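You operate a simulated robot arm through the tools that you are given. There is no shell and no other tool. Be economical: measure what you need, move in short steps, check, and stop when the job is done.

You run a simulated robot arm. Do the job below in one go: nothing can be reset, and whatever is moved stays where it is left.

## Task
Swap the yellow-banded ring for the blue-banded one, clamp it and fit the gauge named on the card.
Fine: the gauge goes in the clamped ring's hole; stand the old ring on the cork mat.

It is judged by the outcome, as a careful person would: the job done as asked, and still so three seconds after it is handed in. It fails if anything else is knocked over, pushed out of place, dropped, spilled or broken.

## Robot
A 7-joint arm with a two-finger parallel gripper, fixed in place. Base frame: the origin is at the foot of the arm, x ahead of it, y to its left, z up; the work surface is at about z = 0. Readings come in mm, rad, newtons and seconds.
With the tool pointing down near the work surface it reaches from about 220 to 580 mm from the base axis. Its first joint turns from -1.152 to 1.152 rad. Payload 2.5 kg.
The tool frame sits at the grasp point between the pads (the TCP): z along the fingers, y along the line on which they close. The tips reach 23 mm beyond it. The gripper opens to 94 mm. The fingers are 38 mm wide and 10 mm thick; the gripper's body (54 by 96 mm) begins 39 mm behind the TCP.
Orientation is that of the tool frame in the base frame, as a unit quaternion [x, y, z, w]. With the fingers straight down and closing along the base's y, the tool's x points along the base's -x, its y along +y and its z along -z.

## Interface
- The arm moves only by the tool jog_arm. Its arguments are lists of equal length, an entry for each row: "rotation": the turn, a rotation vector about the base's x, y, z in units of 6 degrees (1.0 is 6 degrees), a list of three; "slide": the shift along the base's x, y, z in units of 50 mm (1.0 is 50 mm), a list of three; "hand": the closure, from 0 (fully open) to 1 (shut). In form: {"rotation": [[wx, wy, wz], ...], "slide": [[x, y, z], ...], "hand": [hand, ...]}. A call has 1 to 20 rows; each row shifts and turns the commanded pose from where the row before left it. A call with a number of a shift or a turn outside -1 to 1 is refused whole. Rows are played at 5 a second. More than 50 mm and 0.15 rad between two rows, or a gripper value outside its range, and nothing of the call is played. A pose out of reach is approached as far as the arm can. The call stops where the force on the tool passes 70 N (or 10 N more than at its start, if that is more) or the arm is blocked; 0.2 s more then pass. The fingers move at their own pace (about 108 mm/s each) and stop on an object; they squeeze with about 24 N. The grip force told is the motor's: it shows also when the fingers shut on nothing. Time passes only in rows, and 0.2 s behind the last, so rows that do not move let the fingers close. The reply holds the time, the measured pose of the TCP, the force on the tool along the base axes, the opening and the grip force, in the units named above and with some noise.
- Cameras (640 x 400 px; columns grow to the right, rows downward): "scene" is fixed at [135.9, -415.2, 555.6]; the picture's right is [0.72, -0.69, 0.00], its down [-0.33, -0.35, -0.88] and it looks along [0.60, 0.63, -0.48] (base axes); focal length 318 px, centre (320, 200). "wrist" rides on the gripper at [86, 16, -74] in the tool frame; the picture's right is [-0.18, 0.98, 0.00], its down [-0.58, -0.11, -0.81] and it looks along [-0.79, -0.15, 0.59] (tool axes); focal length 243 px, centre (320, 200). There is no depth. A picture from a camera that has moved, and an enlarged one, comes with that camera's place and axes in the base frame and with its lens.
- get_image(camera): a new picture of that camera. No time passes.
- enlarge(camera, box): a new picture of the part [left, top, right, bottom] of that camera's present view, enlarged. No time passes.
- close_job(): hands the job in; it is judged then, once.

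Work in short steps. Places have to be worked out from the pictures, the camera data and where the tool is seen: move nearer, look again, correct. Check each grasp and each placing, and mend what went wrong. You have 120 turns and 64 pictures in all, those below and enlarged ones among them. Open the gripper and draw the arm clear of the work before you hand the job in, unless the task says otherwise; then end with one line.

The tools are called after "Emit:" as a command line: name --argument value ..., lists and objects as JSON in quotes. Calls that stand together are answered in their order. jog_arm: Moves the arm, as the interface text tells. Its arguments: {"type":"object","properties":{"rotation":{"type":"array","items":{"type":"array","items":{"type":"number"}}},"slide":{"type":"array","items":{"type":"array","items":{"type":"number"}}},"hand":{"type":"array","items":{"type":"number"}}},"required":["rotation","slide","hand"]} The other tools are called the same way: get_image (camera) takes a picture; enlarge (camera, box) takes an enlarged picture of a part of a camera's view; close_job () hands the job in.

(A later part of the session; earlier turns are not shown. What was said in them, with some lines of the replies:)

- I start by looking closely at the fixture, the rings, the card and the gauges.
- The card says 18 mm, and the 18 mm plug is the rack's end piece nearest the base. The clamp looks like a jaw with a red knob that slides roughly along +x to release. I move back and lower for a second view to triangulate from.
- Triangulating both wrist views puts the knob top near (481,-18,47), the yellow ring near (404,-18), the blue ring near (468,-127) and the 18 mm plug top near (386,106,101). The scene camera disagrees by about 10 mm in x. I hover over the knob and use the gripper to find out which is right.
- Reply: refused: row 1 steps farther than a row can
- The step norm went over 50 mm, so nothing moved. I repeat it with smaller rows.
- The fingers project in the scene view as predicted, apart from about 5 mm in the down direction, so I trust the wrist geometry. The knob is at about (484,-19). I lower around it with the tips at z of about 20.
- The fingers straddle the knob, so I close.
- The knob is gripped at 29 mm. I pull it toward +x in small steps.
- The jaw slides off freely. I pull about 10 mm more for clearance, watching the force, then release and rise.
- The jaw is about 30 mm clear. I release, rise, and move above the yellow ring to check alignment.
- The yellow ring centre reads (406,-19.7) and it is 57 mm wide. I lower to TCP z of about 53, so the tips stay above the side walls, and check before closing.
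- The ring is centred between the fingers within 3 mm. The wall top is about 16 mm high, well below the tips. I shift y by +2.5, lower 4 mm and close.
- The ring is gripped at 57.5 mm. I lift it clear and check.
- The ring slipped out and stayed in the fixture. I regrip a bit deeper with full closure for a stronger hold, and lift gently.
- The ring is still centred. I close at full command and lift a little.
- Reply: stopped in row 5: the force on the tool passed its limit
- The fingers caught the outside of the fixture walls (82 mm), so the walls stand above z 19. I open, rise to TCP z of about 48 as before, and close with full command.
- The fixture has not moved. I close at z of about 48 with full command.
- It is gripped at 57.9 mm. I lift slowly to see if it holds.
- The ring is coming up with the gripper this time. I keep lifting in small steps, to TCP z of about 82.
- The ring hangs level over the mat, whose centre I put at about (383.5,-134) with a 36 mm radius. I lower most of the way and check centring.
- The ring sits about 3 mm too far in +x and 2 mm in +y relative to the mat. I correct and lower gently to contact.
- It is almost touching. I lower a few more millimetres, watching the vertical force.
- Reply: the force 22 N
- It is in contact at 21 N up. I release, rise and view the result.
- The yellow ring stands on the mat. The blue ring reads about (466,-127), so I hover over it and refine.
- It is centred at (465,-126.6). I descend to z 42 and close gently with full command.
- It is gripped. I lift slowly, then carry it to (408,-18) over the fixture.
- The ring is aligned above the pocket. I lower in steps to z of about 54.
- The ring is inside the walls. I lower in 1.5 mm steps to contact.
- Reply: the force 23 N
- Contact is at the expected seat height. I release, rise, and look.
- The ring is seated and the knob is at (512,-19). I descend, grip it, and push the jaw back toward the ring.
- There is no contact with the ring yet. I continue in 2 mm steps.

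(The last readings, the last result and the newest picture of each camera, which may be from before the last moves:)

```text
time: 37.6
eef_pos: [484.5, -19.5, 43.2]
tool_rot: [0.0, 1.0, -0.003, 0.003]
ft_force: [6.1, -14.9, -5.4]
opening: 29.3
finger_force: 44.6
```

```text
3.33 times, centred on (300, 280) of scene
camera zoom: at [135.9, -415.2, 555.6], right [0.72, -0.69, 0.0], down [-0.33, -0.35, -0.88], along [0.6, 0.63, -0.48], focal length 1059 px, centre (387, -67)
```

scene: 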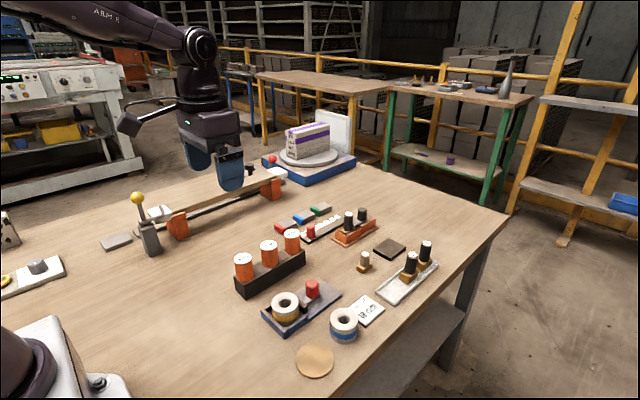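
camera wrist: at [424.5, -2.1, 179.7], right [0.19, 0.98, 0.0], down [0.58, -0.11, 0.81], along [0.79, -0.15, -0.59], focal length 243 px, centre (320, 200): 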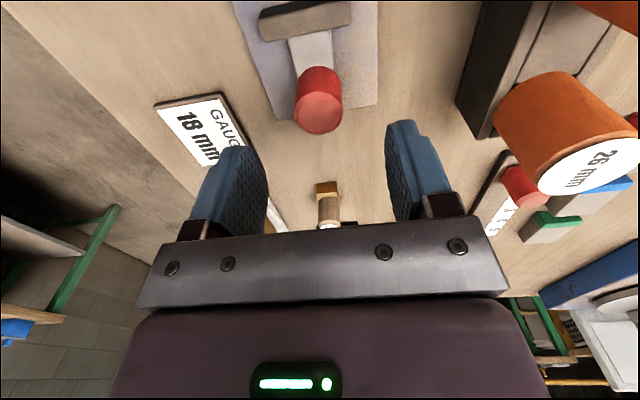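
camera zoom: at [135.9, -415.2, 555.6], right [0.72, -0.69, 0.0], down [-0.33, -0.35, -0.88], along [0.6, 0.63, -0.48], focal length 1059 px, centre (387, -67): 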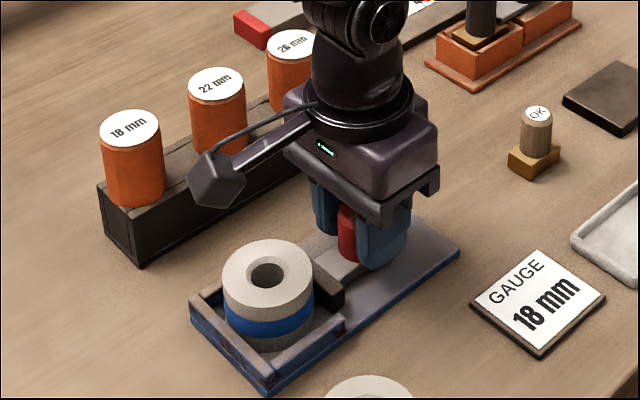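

The jaw is now at the ring, with x force just rising. I press a little more to seat it firmly.

Emit:
jog_arm --rotation '[[0, 0, 0], [0, 0, 0], [0, 0, 0]]' --slide '[[-0.03, 0, 0], [-0.03, 0, 0], [0, 0, 0]]' --hand '[0.85, 0.85, 0.85]'

```text
time: 38.4
eef_pos: [483.2, -19.6, 44.9]
tool_rot: [0.001, 1.0, -0.002, 0.005]
ft_force: [31.8, -12.2, -25.7]
opening: 29.3
finger_force: 45.2
```

It is clamped firmly, with a 32 N reaction at the original clamped position. I release, rise, and go above the 18 mm plug.

Emit:
jog_arm --rotation '[[0, 0, 0], [0, 0, 0], [0, 0, 0], [0, 0, 0], [0, 0, 0], [0, 0, 0], [0, 0, 0], [0, 0, 0], [0, 0, 0], [0, 0, 0]]' --slide '[[0.04, 0, 0], [0, 0, 0], [0, 0, 0.4], [0, 0, 0.8], [0, 0, 0.9], [-0.1, 0, 0.9], [-0.6, 0.7, 0], [-0.6, 0.7, 0], [-0.5, 0.7, 0], [-0.2, 0.42, 0]]' --hand '[0.85, 0.3, 0.3, 0.3, 0.3, 0.2, 0.2, 0.2, 0.2, 0.2]'

Emit:
get_image --camera "wrist"

Emit:
enlarge --camera "scene" --box '[220, 190, 420, 340]'

```text
time: 40.6
eef_pos: [381.6, 107.3, 192.1]
tool_rot: [0.0, 1.0, -0.002, 0.001]
ft_force: [-0.4, 0.2, -0.8]
opening: 75.3
finger_force: 0.0
```

```text
25 pictures are left
camera wrist: at [294.5, 123.9, 269.5], right [0.19, 0.98, 0.0], down [0.58, -0.11, 0.81], along [0.79, -0.15, -0.59], focal length 243 px, centre (320, 200)
```

wrist: 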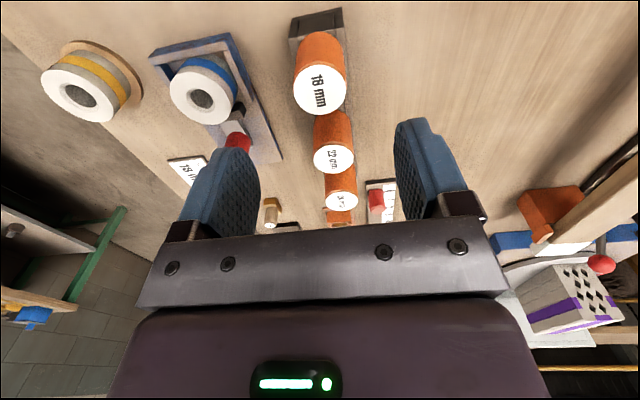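

```text
2.67 times, centred on (320, 265) of scene
camera zoom: at [135.9, -415.2, 555.6], right [0.72, -0.69, 0.0], down [-0.33, -0.35, -0.88], along [0.6, 0.63, -0.48], focal length 847 px, centre (320, 27)
```

zoom: 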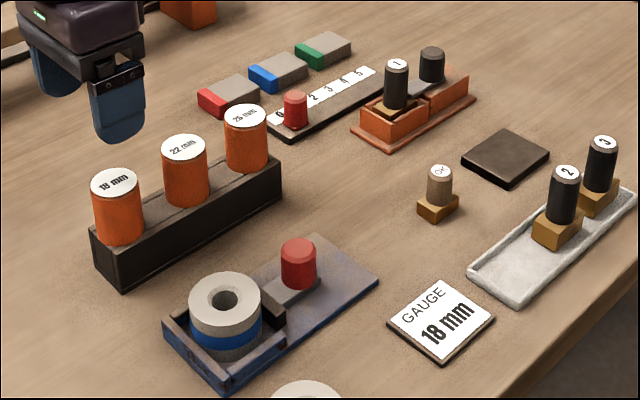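

The plug top is at about (387.5,107,99), roughly 40 mm across. Before picking it I want an accurate fix on the clamped ring's hole, so I hover low over the ring.

Emit:
jog_arm --rotation '[[0, 0, 0], [0, 0, 0], [0, 0, 0], [0, 0, 0], [0, 0, 0], [0, 0, 0], [0, 0, 0]]' --slide '[[0.1, -0.8, 0], [0.1, -0.8, 0], [0.15, -0.9, 0], [0.1, 0, -0.7], [0, 0, -0.8], [0, 0, -0.8], [0, 0, 0]]' --hand '[0, 0, 0, 0, 0, 0, 0]'

Emit:
enlarge --camera "wrist" --box '[240, 90, 400, 190]'

```text
time: 42.2
eef_pos: [404.2, -18.7, 78.2]
tool_rot: [-0.001, 1.0, -0.002, 0.001]
ft_force: [0.4, 0.1, 0.4]
opening: 93.8
finger_force: 0.0
```

```text
4.00 times, centred on (320, 140) of wrist
camera zoom: at [317.5, -1.9, 155.4], right [0.18, 0.98, 0.0], down [0.58, -0.11, 0.81], along [0.79, -0.15, -0.59], focal length 970 px, centre (320, 440)
```

zoom: 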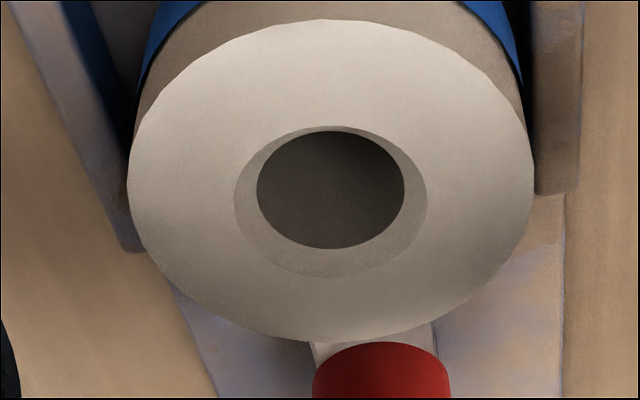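

The hole centre, corrected for perspective, is about (407.3,-17). I now take the same kind of low hover over the 18 mm plug, so the two fixes share the same bias.

Emit:
jog_arm --rotation '[[0, 0, 0], [0, 0, 0], [0, 0, 0], [0, 0, 0], [0, 0, 0], [0, 0, 0], [0, 0, 0]]' --slide '[[0, 0, 0.8], [0, 0, 0.8], [-0.1, 0.8, 0], [-0.1, 0.8, 0], [-0.14, 0.9, 0], [0, 0.02, -0.55], [0, 0, 0]]' --hand '[0, 0, 0, 0, 0, 0, 0]'

Emit:
enlarge --camera "wrist" --box '[240, 90, 400, 190]'

Emit:
enlarge --camera "scene" --box '[200, 200, 320, 290]'

```text
time: 43.8
eef_pos: [387.8, 107.1, 131.3]
tool_rot: [0.001, 1.0, -0.003, 0.002]
ft_force: [0.2, -0.5, 1.0]
opening: 94.0
finger_force: 0.1
```

```text
4.00 times, centred on (320, 140) of wrist
camera zoom: at [300.2, 124.3, 207.5], right [0.19, 0.98, 0.0], down [0.58, -0.11, 0.81], along [0.79, -0.15, -0.59], focal length 970 px, centre (320, 440)
```

zoom: 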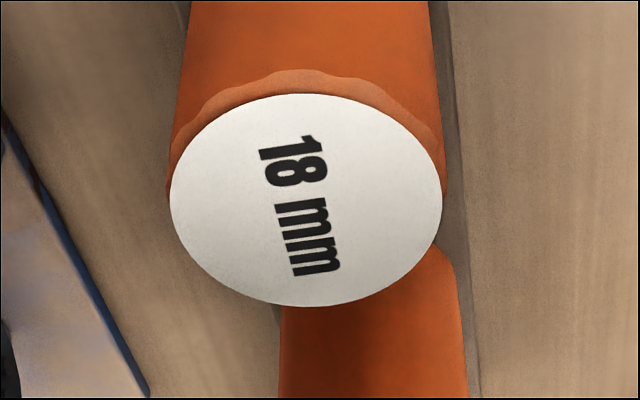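

```text
4.44 times, centred on (260, 245) of scene
camera zoom: at [135.9, -415.2, 555.6], right [0.72, -0.69, 0.0], down [-0.33, -0.35, -0.88], along [0.6, 0.63, -0.48], focal length 1412 px, centre (587, 0)
```

zoom: 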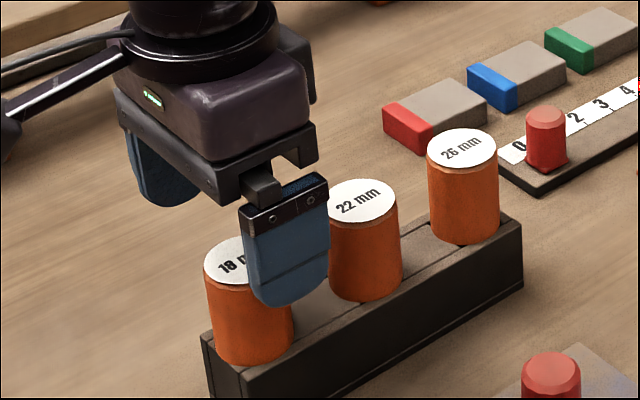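

I estimate the plug centre at (389.5,105.6). I align and descend to z 85, with the tips about 10 mm above the rack, then close slowly.

Emit:
jog_arm --rotation '[[0, 0, 0], [0, 0, 0], [0, 0, 0], [0, 0, 0], [0, 0, 0], [0, 0, 0], [0, 0, 0]]' --slide '[[0.035, -0.03, -0.4], [0, 0, -0.5], [0, 0, 0], [0, 0, 0], [0, 0, 0], [0, 0, 0], [0, 0, 0]]' --hand '[0, 0, 0, 0.5, 1, 1, 1]'

Emit:
enlarge --camera "scene" --box '[200, 200, 320, 290]'

```text
time: 45.4
eef_pos: [388.6, 106.9, 85.6]
tool_rot: [0.0, 1.0, -0.003, 0.002]
ft_force: [0.5, -0.3, -0.1]
opening: 39.3
finger_force: 24.2
```

```text
4.44 times, centred on (260, 245) of scene
camera zoom: at [135.9, -415.2, 555.6], right [0.72, -0.69, 0.0], down [-0.33, -0.35, -0.88], along [0.6, 0.63, -0.48], focal length 1412 px, centre (587, 0)
```

zoom: 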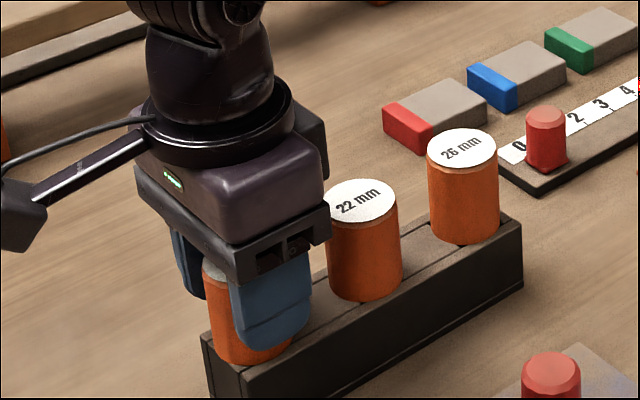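

It is gripped at 39.3 mm. I lift slowly by 60 mm and look.

Emit:
jog_arm --rotation '[[0, 0, 0], [0, 0, 0], [0, 0, 0], [0, 0, 0], [0, 0, 0], [0, 0, 0], [0, 0, 0], [0, 0, 0]]' --slide '[[0, 0, 0.04], [0, 0, 0.12], [0, 0, 0.2], [0, 0, 0.2], [0, 0, 0.2], [0, 0, 0.24], [0, 0, 0.2], [0, 0, 0]]' --hand '[1, 1, 1, 1, 1, 1, 1, 1]'

Emit:
enlarge --camera "scene" --box '[180, 160, 340, 280]'

Emit:
get_image --camera "wrist"

```text
time: 47.2
eef_pos: [389.1, 105.6, 147.0]
tool_rot: [0.0, 1.0, -0.003, 0.001]
ft_force: [0.1, 0.4, -1.2]
opening: 39.2
finger_force: 24.3
```

```text
3.33 times, centred on (260, 220) of scene
camera zoom: at [135.9, -415.2, 555.6], right [0.72, -0.69, 0.0], down [-0.33, -0.35, -0.88], along [0.6, 0.63, -0.48], focal length 1059 px, centre (520, 133)
```

zoom: 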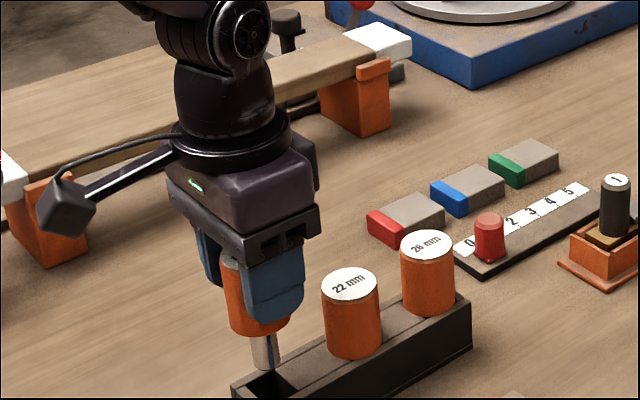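

```text
18 pictures are left
camera wrist: at [302.4, 122.7, 222.5], right [0.18, 0.98, 0.0], down [0.58, -0.11, 0.81], along [0.79, -0.15, -0.59], focal length 243 px, centre (320, 200)
```

wrist: 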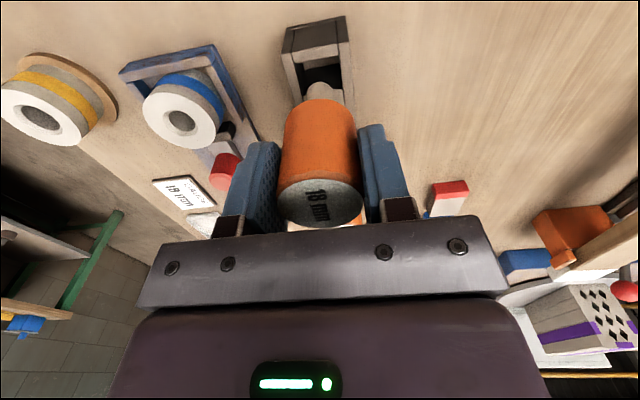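

The plug hangs straight with its pin about 28 mm long. The hole is at an offset of (+18,-123.5) from here. I carry it over slowly and lower until the pin is about 10 mm above the ring.

Emit:
jog_arm --rotation '[[0, 0, 0], [0, 0, 0], [0, 0, 0], [0, 0, 0], [0, 0, 0], [0, 0, 0], [0, 0, 0], [0, 0, 0], [0, 0, 0], [0, 0, 0], [0, 0, 0]]' --slide '[[0.02, -0.12, 0], [0.04, -0.3, 0], [0.05, -0.35, 0], [0.05, -0.35, 0], [0.05, -0.35, 0], [0.05, -0.35, 0], [0.05, -0.35, 0], [0.04, -0.25, -0.1], [0.012, -0.05, -0.2], [0, 0, -0.2], [0, 0, 0]]' --hand '[1, 1, 1, 1, 1, 1, 1, 1, 1, 1, 1]'

Emit:
enlarge --camera "scene" --box '[240, 240, 340, 315]'

Emit:
enlarge --camera "wrist" --box '[220, 10, 420, 160]'

```text
time: 49.6
eef_pos: [408.0, -18.3, 119.8]
tool_rot: [0.0, 1.0, -0.003, 0.001]
ft_force: [-0.2, -0.2, -1.5]
opening: 39.5
finger_force: 24.1
```

```text
5.33 times, centred on (290, 278) of scene
camera zoom: at [135.9, -415.2, 555.6], right [0.72, -0.69, 0.0], down [-0.33, -0.35, -0.88], along [0.6, 0.63, -0.48], focal length 1695 px, centre (480, -213)
```

zoom: 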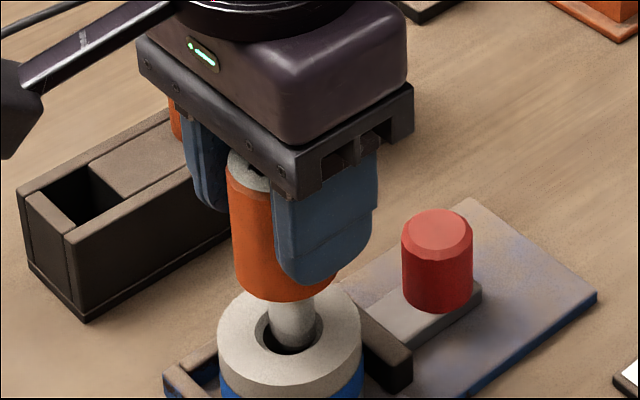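

```text
2.67 times, centred on (320, 85) of wrist
camera zoom: at [320.7, -1.0, 197.0], right [0.18, 0.98, 0.0], down [0.58, -0.11, 0.81], along [0.79, -0.15, -0.59], focal length 647 px, centre (320, 507)
```

zoom: 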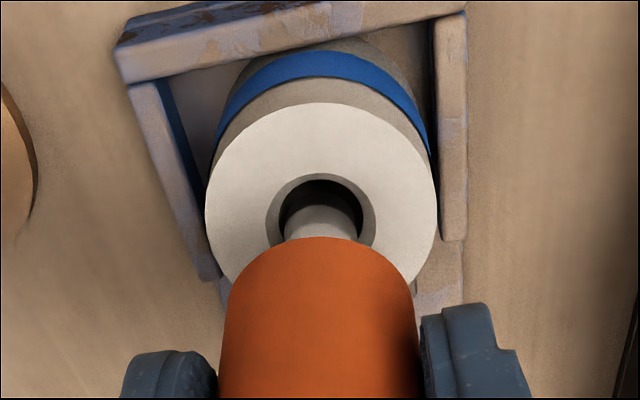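

Sideways the pin lines up in the wrist view. I zoom the scene camera to judge the fore-aft alignment.

Emit:
enlarge --camera "scene" --box '[270, 280, 318, 316]'

Emit:
enlarge --camera "wrist" --box '[280, 40, 360, 100]'

```text
11.11 times, centred on (294, 298) of scene
camera zoom: at [135.9, -415.2, 555.6], right [0.72, -0.69, 0.0], down [-0.33, -0.35, -0.88], along [0.6, 0.63, -0.48], focal length 3531 px, centre (609, -889)
```

zoom: 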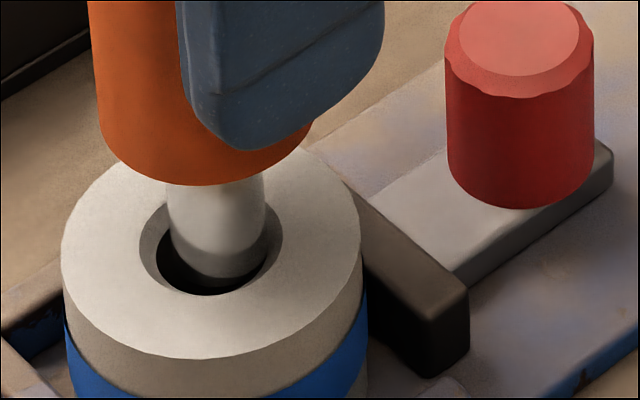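

```text
6.67 times, centred on (320, 70) of wrist
camera zoom: at [320.7, -1.0, 197.0], right [0.18, 0.98, 0.0], down [0.58, -0.11, 0.81], along [0.79, -0.15, -0.59], focal length 1618 px, centre (320, 1067)
```

zoom: 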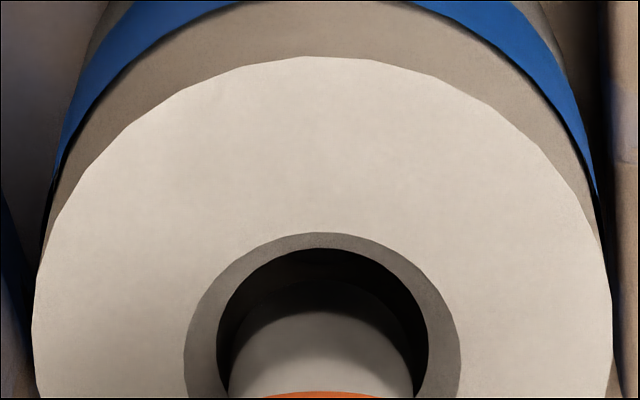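

Combining the columns from both views, the pin is about 1.9 mm too far in +x and 0.4 mm too far in -y, with the tip about 2 mm above the ring. I correct this and descend gently.

Emit:
jog_arm --rotation '[[0, 0, 0], [0, 0, 0], [0, 0, 0], [0, 0, 0], [0, 0, 0]]' --slide '[[-0.037, 0.008, 0], [0, 0, -0.04], [0, 0, -0.04], [0, 0, -0.04], [0, 0, 0]]' --hand '[1, 1, 1, 1, 1]'

Emit:
enlarge --camera "scene" --box '[270, 280, 318, 316]'

```text
time: 50.8
eef_pos: [406.2, -17.9, 115.1]
tool_rot: [0.0, 1.0, -0.003, 0.0]
ft_force: [0.0, 1.8, -1.5]
opening: 39.1
finger_force: 24.1
```

```text
11.11 times, centred on (294, 298) of scene
camera zoom: at [135.9, -415.2, 555.6], right [0.72, -0.69, 0.0], down [-0.33, -0.35, -0.88], along [0.6, 0.63, -0.48], focal length 3531 px, centre (609, -889)
```

zoom: 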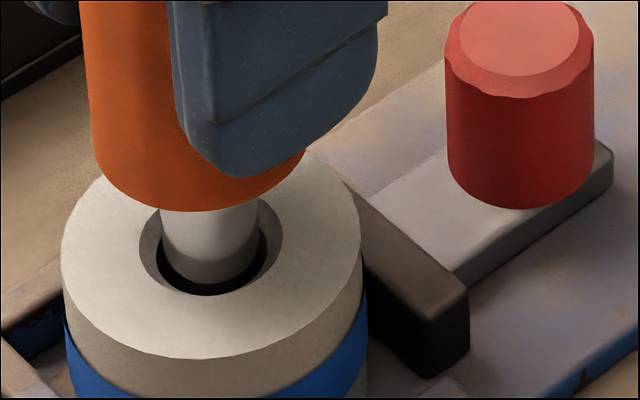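

The pin now sits centred in the hole mouth with no force. I continue down in 2 mm steps.

Emit:
jog_arm --rotation '[[0, 0, 0], [0, 0, 0], [0, 0, 0], [0, 0, 0], [0, 0, 0]]' --slide '[[0, 0, -0.04], [0, 0, -0.04], [0, 0, -0.04], [0, 0, -0.04], [0, 0, 0]]' --hand '[1, 1, 1, 1, 1]'

```text
time: 52.0
eef_pos: [406.3, -17.6, 107.9]
tool_rot: [0.0, 1.0, -0.002, 0.002]
ft_force: [0.1, 0.0, -0.6]
opening: 39.4
finger_force: 24.1
```

It is free so far, so I keep going.

Emit:
jog_arm --rotation '[[0, 0, 0], [0, 0, 0], [0, 0, 0], [0, 0, 0], [0, 0, 0]]' --slide '[[0, 0, -0.04], [0, 0, -0.04], [0, 0, -0.04], [0, 0, -0.04], [0, 0, 0]]' --hand '[1, 1, 1, 1, 1]'

Emit:
enlarge --camera "scene" --box '[270, 280, 318, 316]'

```text
time: 53.2
eef_pos: [405.9, -17.2, 100.0]
tool_rot: [0.001, 1.0, -0.003, 0.002]
ft_force: [-1.4, 0.3, -1.8]
opening: 39.2
finger_force: 24.4
```

```text
11.11 times, centred on (294, 298) of scene
camera zoom: at [135.9, -415.2, 555.6], right [0.72, -0.69, 0.0], down [-0.33, -0.35, -0.88], along [0.6, 0.63, -0.48], focal length 3531 px, centre (609, -889)
```

zoom: 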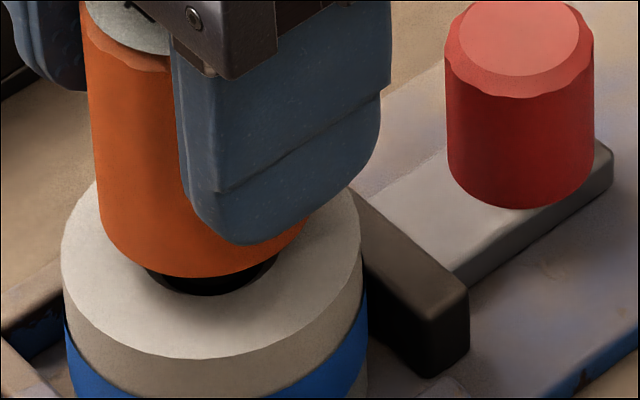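

The pin is entering the hole freely. I descend further toward seating at TCP of about 80.

Emit:
jog_arm --rotation '[[0, 0, 0], [0, 0, 0], [0, 0, 0], [0, 0, 0], [0, 0, 0], [0, 0, 0]]' --slide '[[0, 0, -0.05], [0, 0, -0.05], [0, 0, -0.05], [0, 0, -0.05], [0, 0, -0.05], [0, 0, 0]]' --hand '[1, 1, 1, 1, 1, 1]'

Emit:
jog_arm --rotation '[[0, 0, 0], [0, 0, 0], [0, 0, 0], [0, 0, 0]]' --slide '[[0, 0, -0.04], [0, 0, -0.03], [0, 0, -0.02], [0, 0, 0]]' --hand '[1, 1, 1, 1]'

Emit:
enlarge --camera "scene" --box '[254, 265, 334, 325]'

```text
time: 54.6
eef_pos: [405.1, -17.2, 86.6]
tool_rot: [0.0, 1.0, -0.002, 0.002]
ft_force: [-4.3, -0.1, 10.5]
opening: 39.5
finger_force: 23.6
```

```text
time: 55.6
eef_pos: [407.4, -16.8, 84.3]
tool_rot: [0.0, 1.0, -0.002, 0.003]
ft_force: [2.2, -1.2, 21.7]
opening: 39.3
finger_force: 24.4
```

```text
6.67 times, centred on (294, 295) of scene
camera zoom: at [135.8, -415.2, 555.7], right [0.72, -0.69, 0.0], down [-0.33, -0.35, -0.88], along [0.6, 0.63, -0.48], focal length 2118 px, centre (493, -433)
```

zoom: 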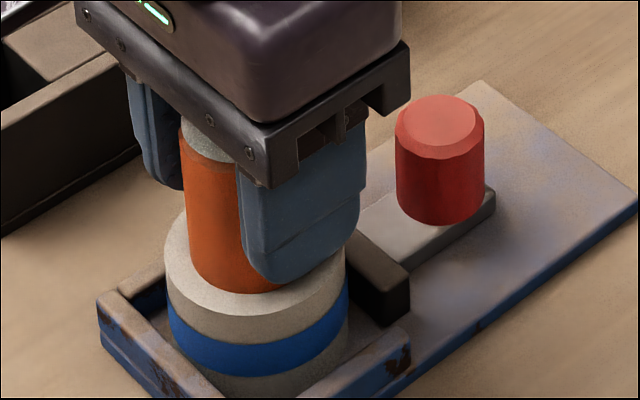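

Reaction is 22 N and the handle appears to be on the ring. I release and rise, then inspect.

Emit:
jog_arm --rotation '[[0, 0, 0], [0, 0, 0], [0, 0, 0], [0, 0, 0], [0, 0, 0], [0, 0, 0]]' --slide '[[0, 0, 0.03], [0, 0, 0], [0, 0, 0], [0, 0, 0.5], [0, 0, 0.8], [0, 0, 0.8]]' --hand '[0.3, 0.1, 0, 0, 0, 0]'

Emit:
enlarge --camera "scene" --box '[254, 265, 334, 325]'

```text
time: 57.0
eef_pos: [405.4, -16.8, 190.6]
tool_rot: [0.0, 1.0, -0.003, 0.001]
ft_force: [-0.7, 0.1, -0.3]
opening: 94.0
finger_force: 0.0
```

```text
6.67 times, centred on (294, 295) of scene
camera zoom: at [135.9, -415.2, 555.6], right [0.72, -0.69, 0.0], down [-0.33, -0.35, -0.88], along [0.6, 0.63, -0.48], focal length 2118 px, centre (493, -433)
```

zoom: 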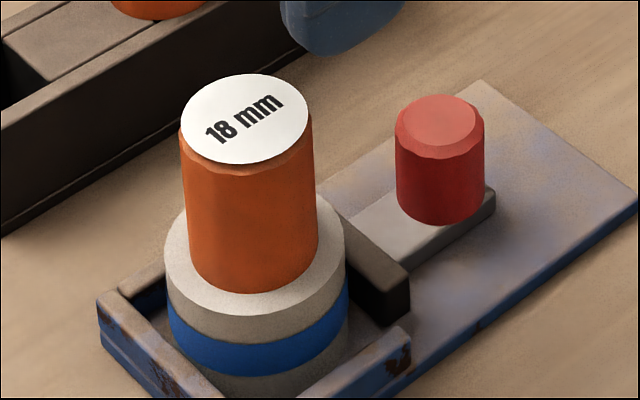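

The gauge stands upright and flush on the clamped ring. I draw the arm up and back, then take a final look.

Emit:
jog_arm --rotation '[[0, 0, 0], [0, 0, 0], [0, 0, 0], [0, 0, 0], [0, 0, 0]]' --slide '[[0, 0, 0.8], [-0.3, 0.2, 0.8], [-0.6, 0.4, 0.5], [-0.6, 0.4, 0.3], [0, 0, 0]]' --hand '[0, 0, 0, 0, 0]'

Emit:
get_image --camera "scene"

Emit:
enlarge --camera "scene" --box '[230, 250, 390, 370]'

```text
time: 58.2
eef_pos: [331.0, 33.5, 310.1]
tool_rot: [0.001, 1.0, -0.003, 0.001]
ft_force: [0.3, 0.2, -0.5]
opening: 94.1
finger_force: 0.1
```

```text
9 pictures are left
```

scene: 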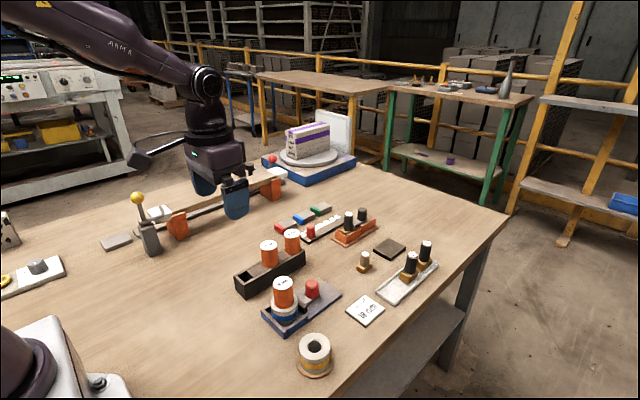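

```text
3.33 times, centred on (310, 310) of scene
camera zoom: at [135.9, -415.2, 555.6], right [0.72, -0.69, 0.0], down [-0.33, -0.35, -0.88], along [0.6, 0.63, -0.48], focal length 1059 px, centre (353, -167)
```

zoom: 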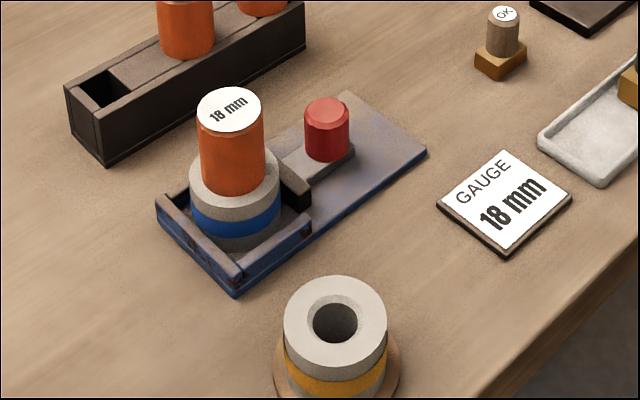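

The blue ring is clamped with the 18 mm gauge seated, the yellow ring stands on the mat, and nothing else has been disturbed. I hand it in.

Emit:
close_job

```text
The job is handed in.
```

The blue-banded ring is clamped in the fixture with the 18 mm gauge in its hole, and the yellow-banded ring stands on the cork mat.
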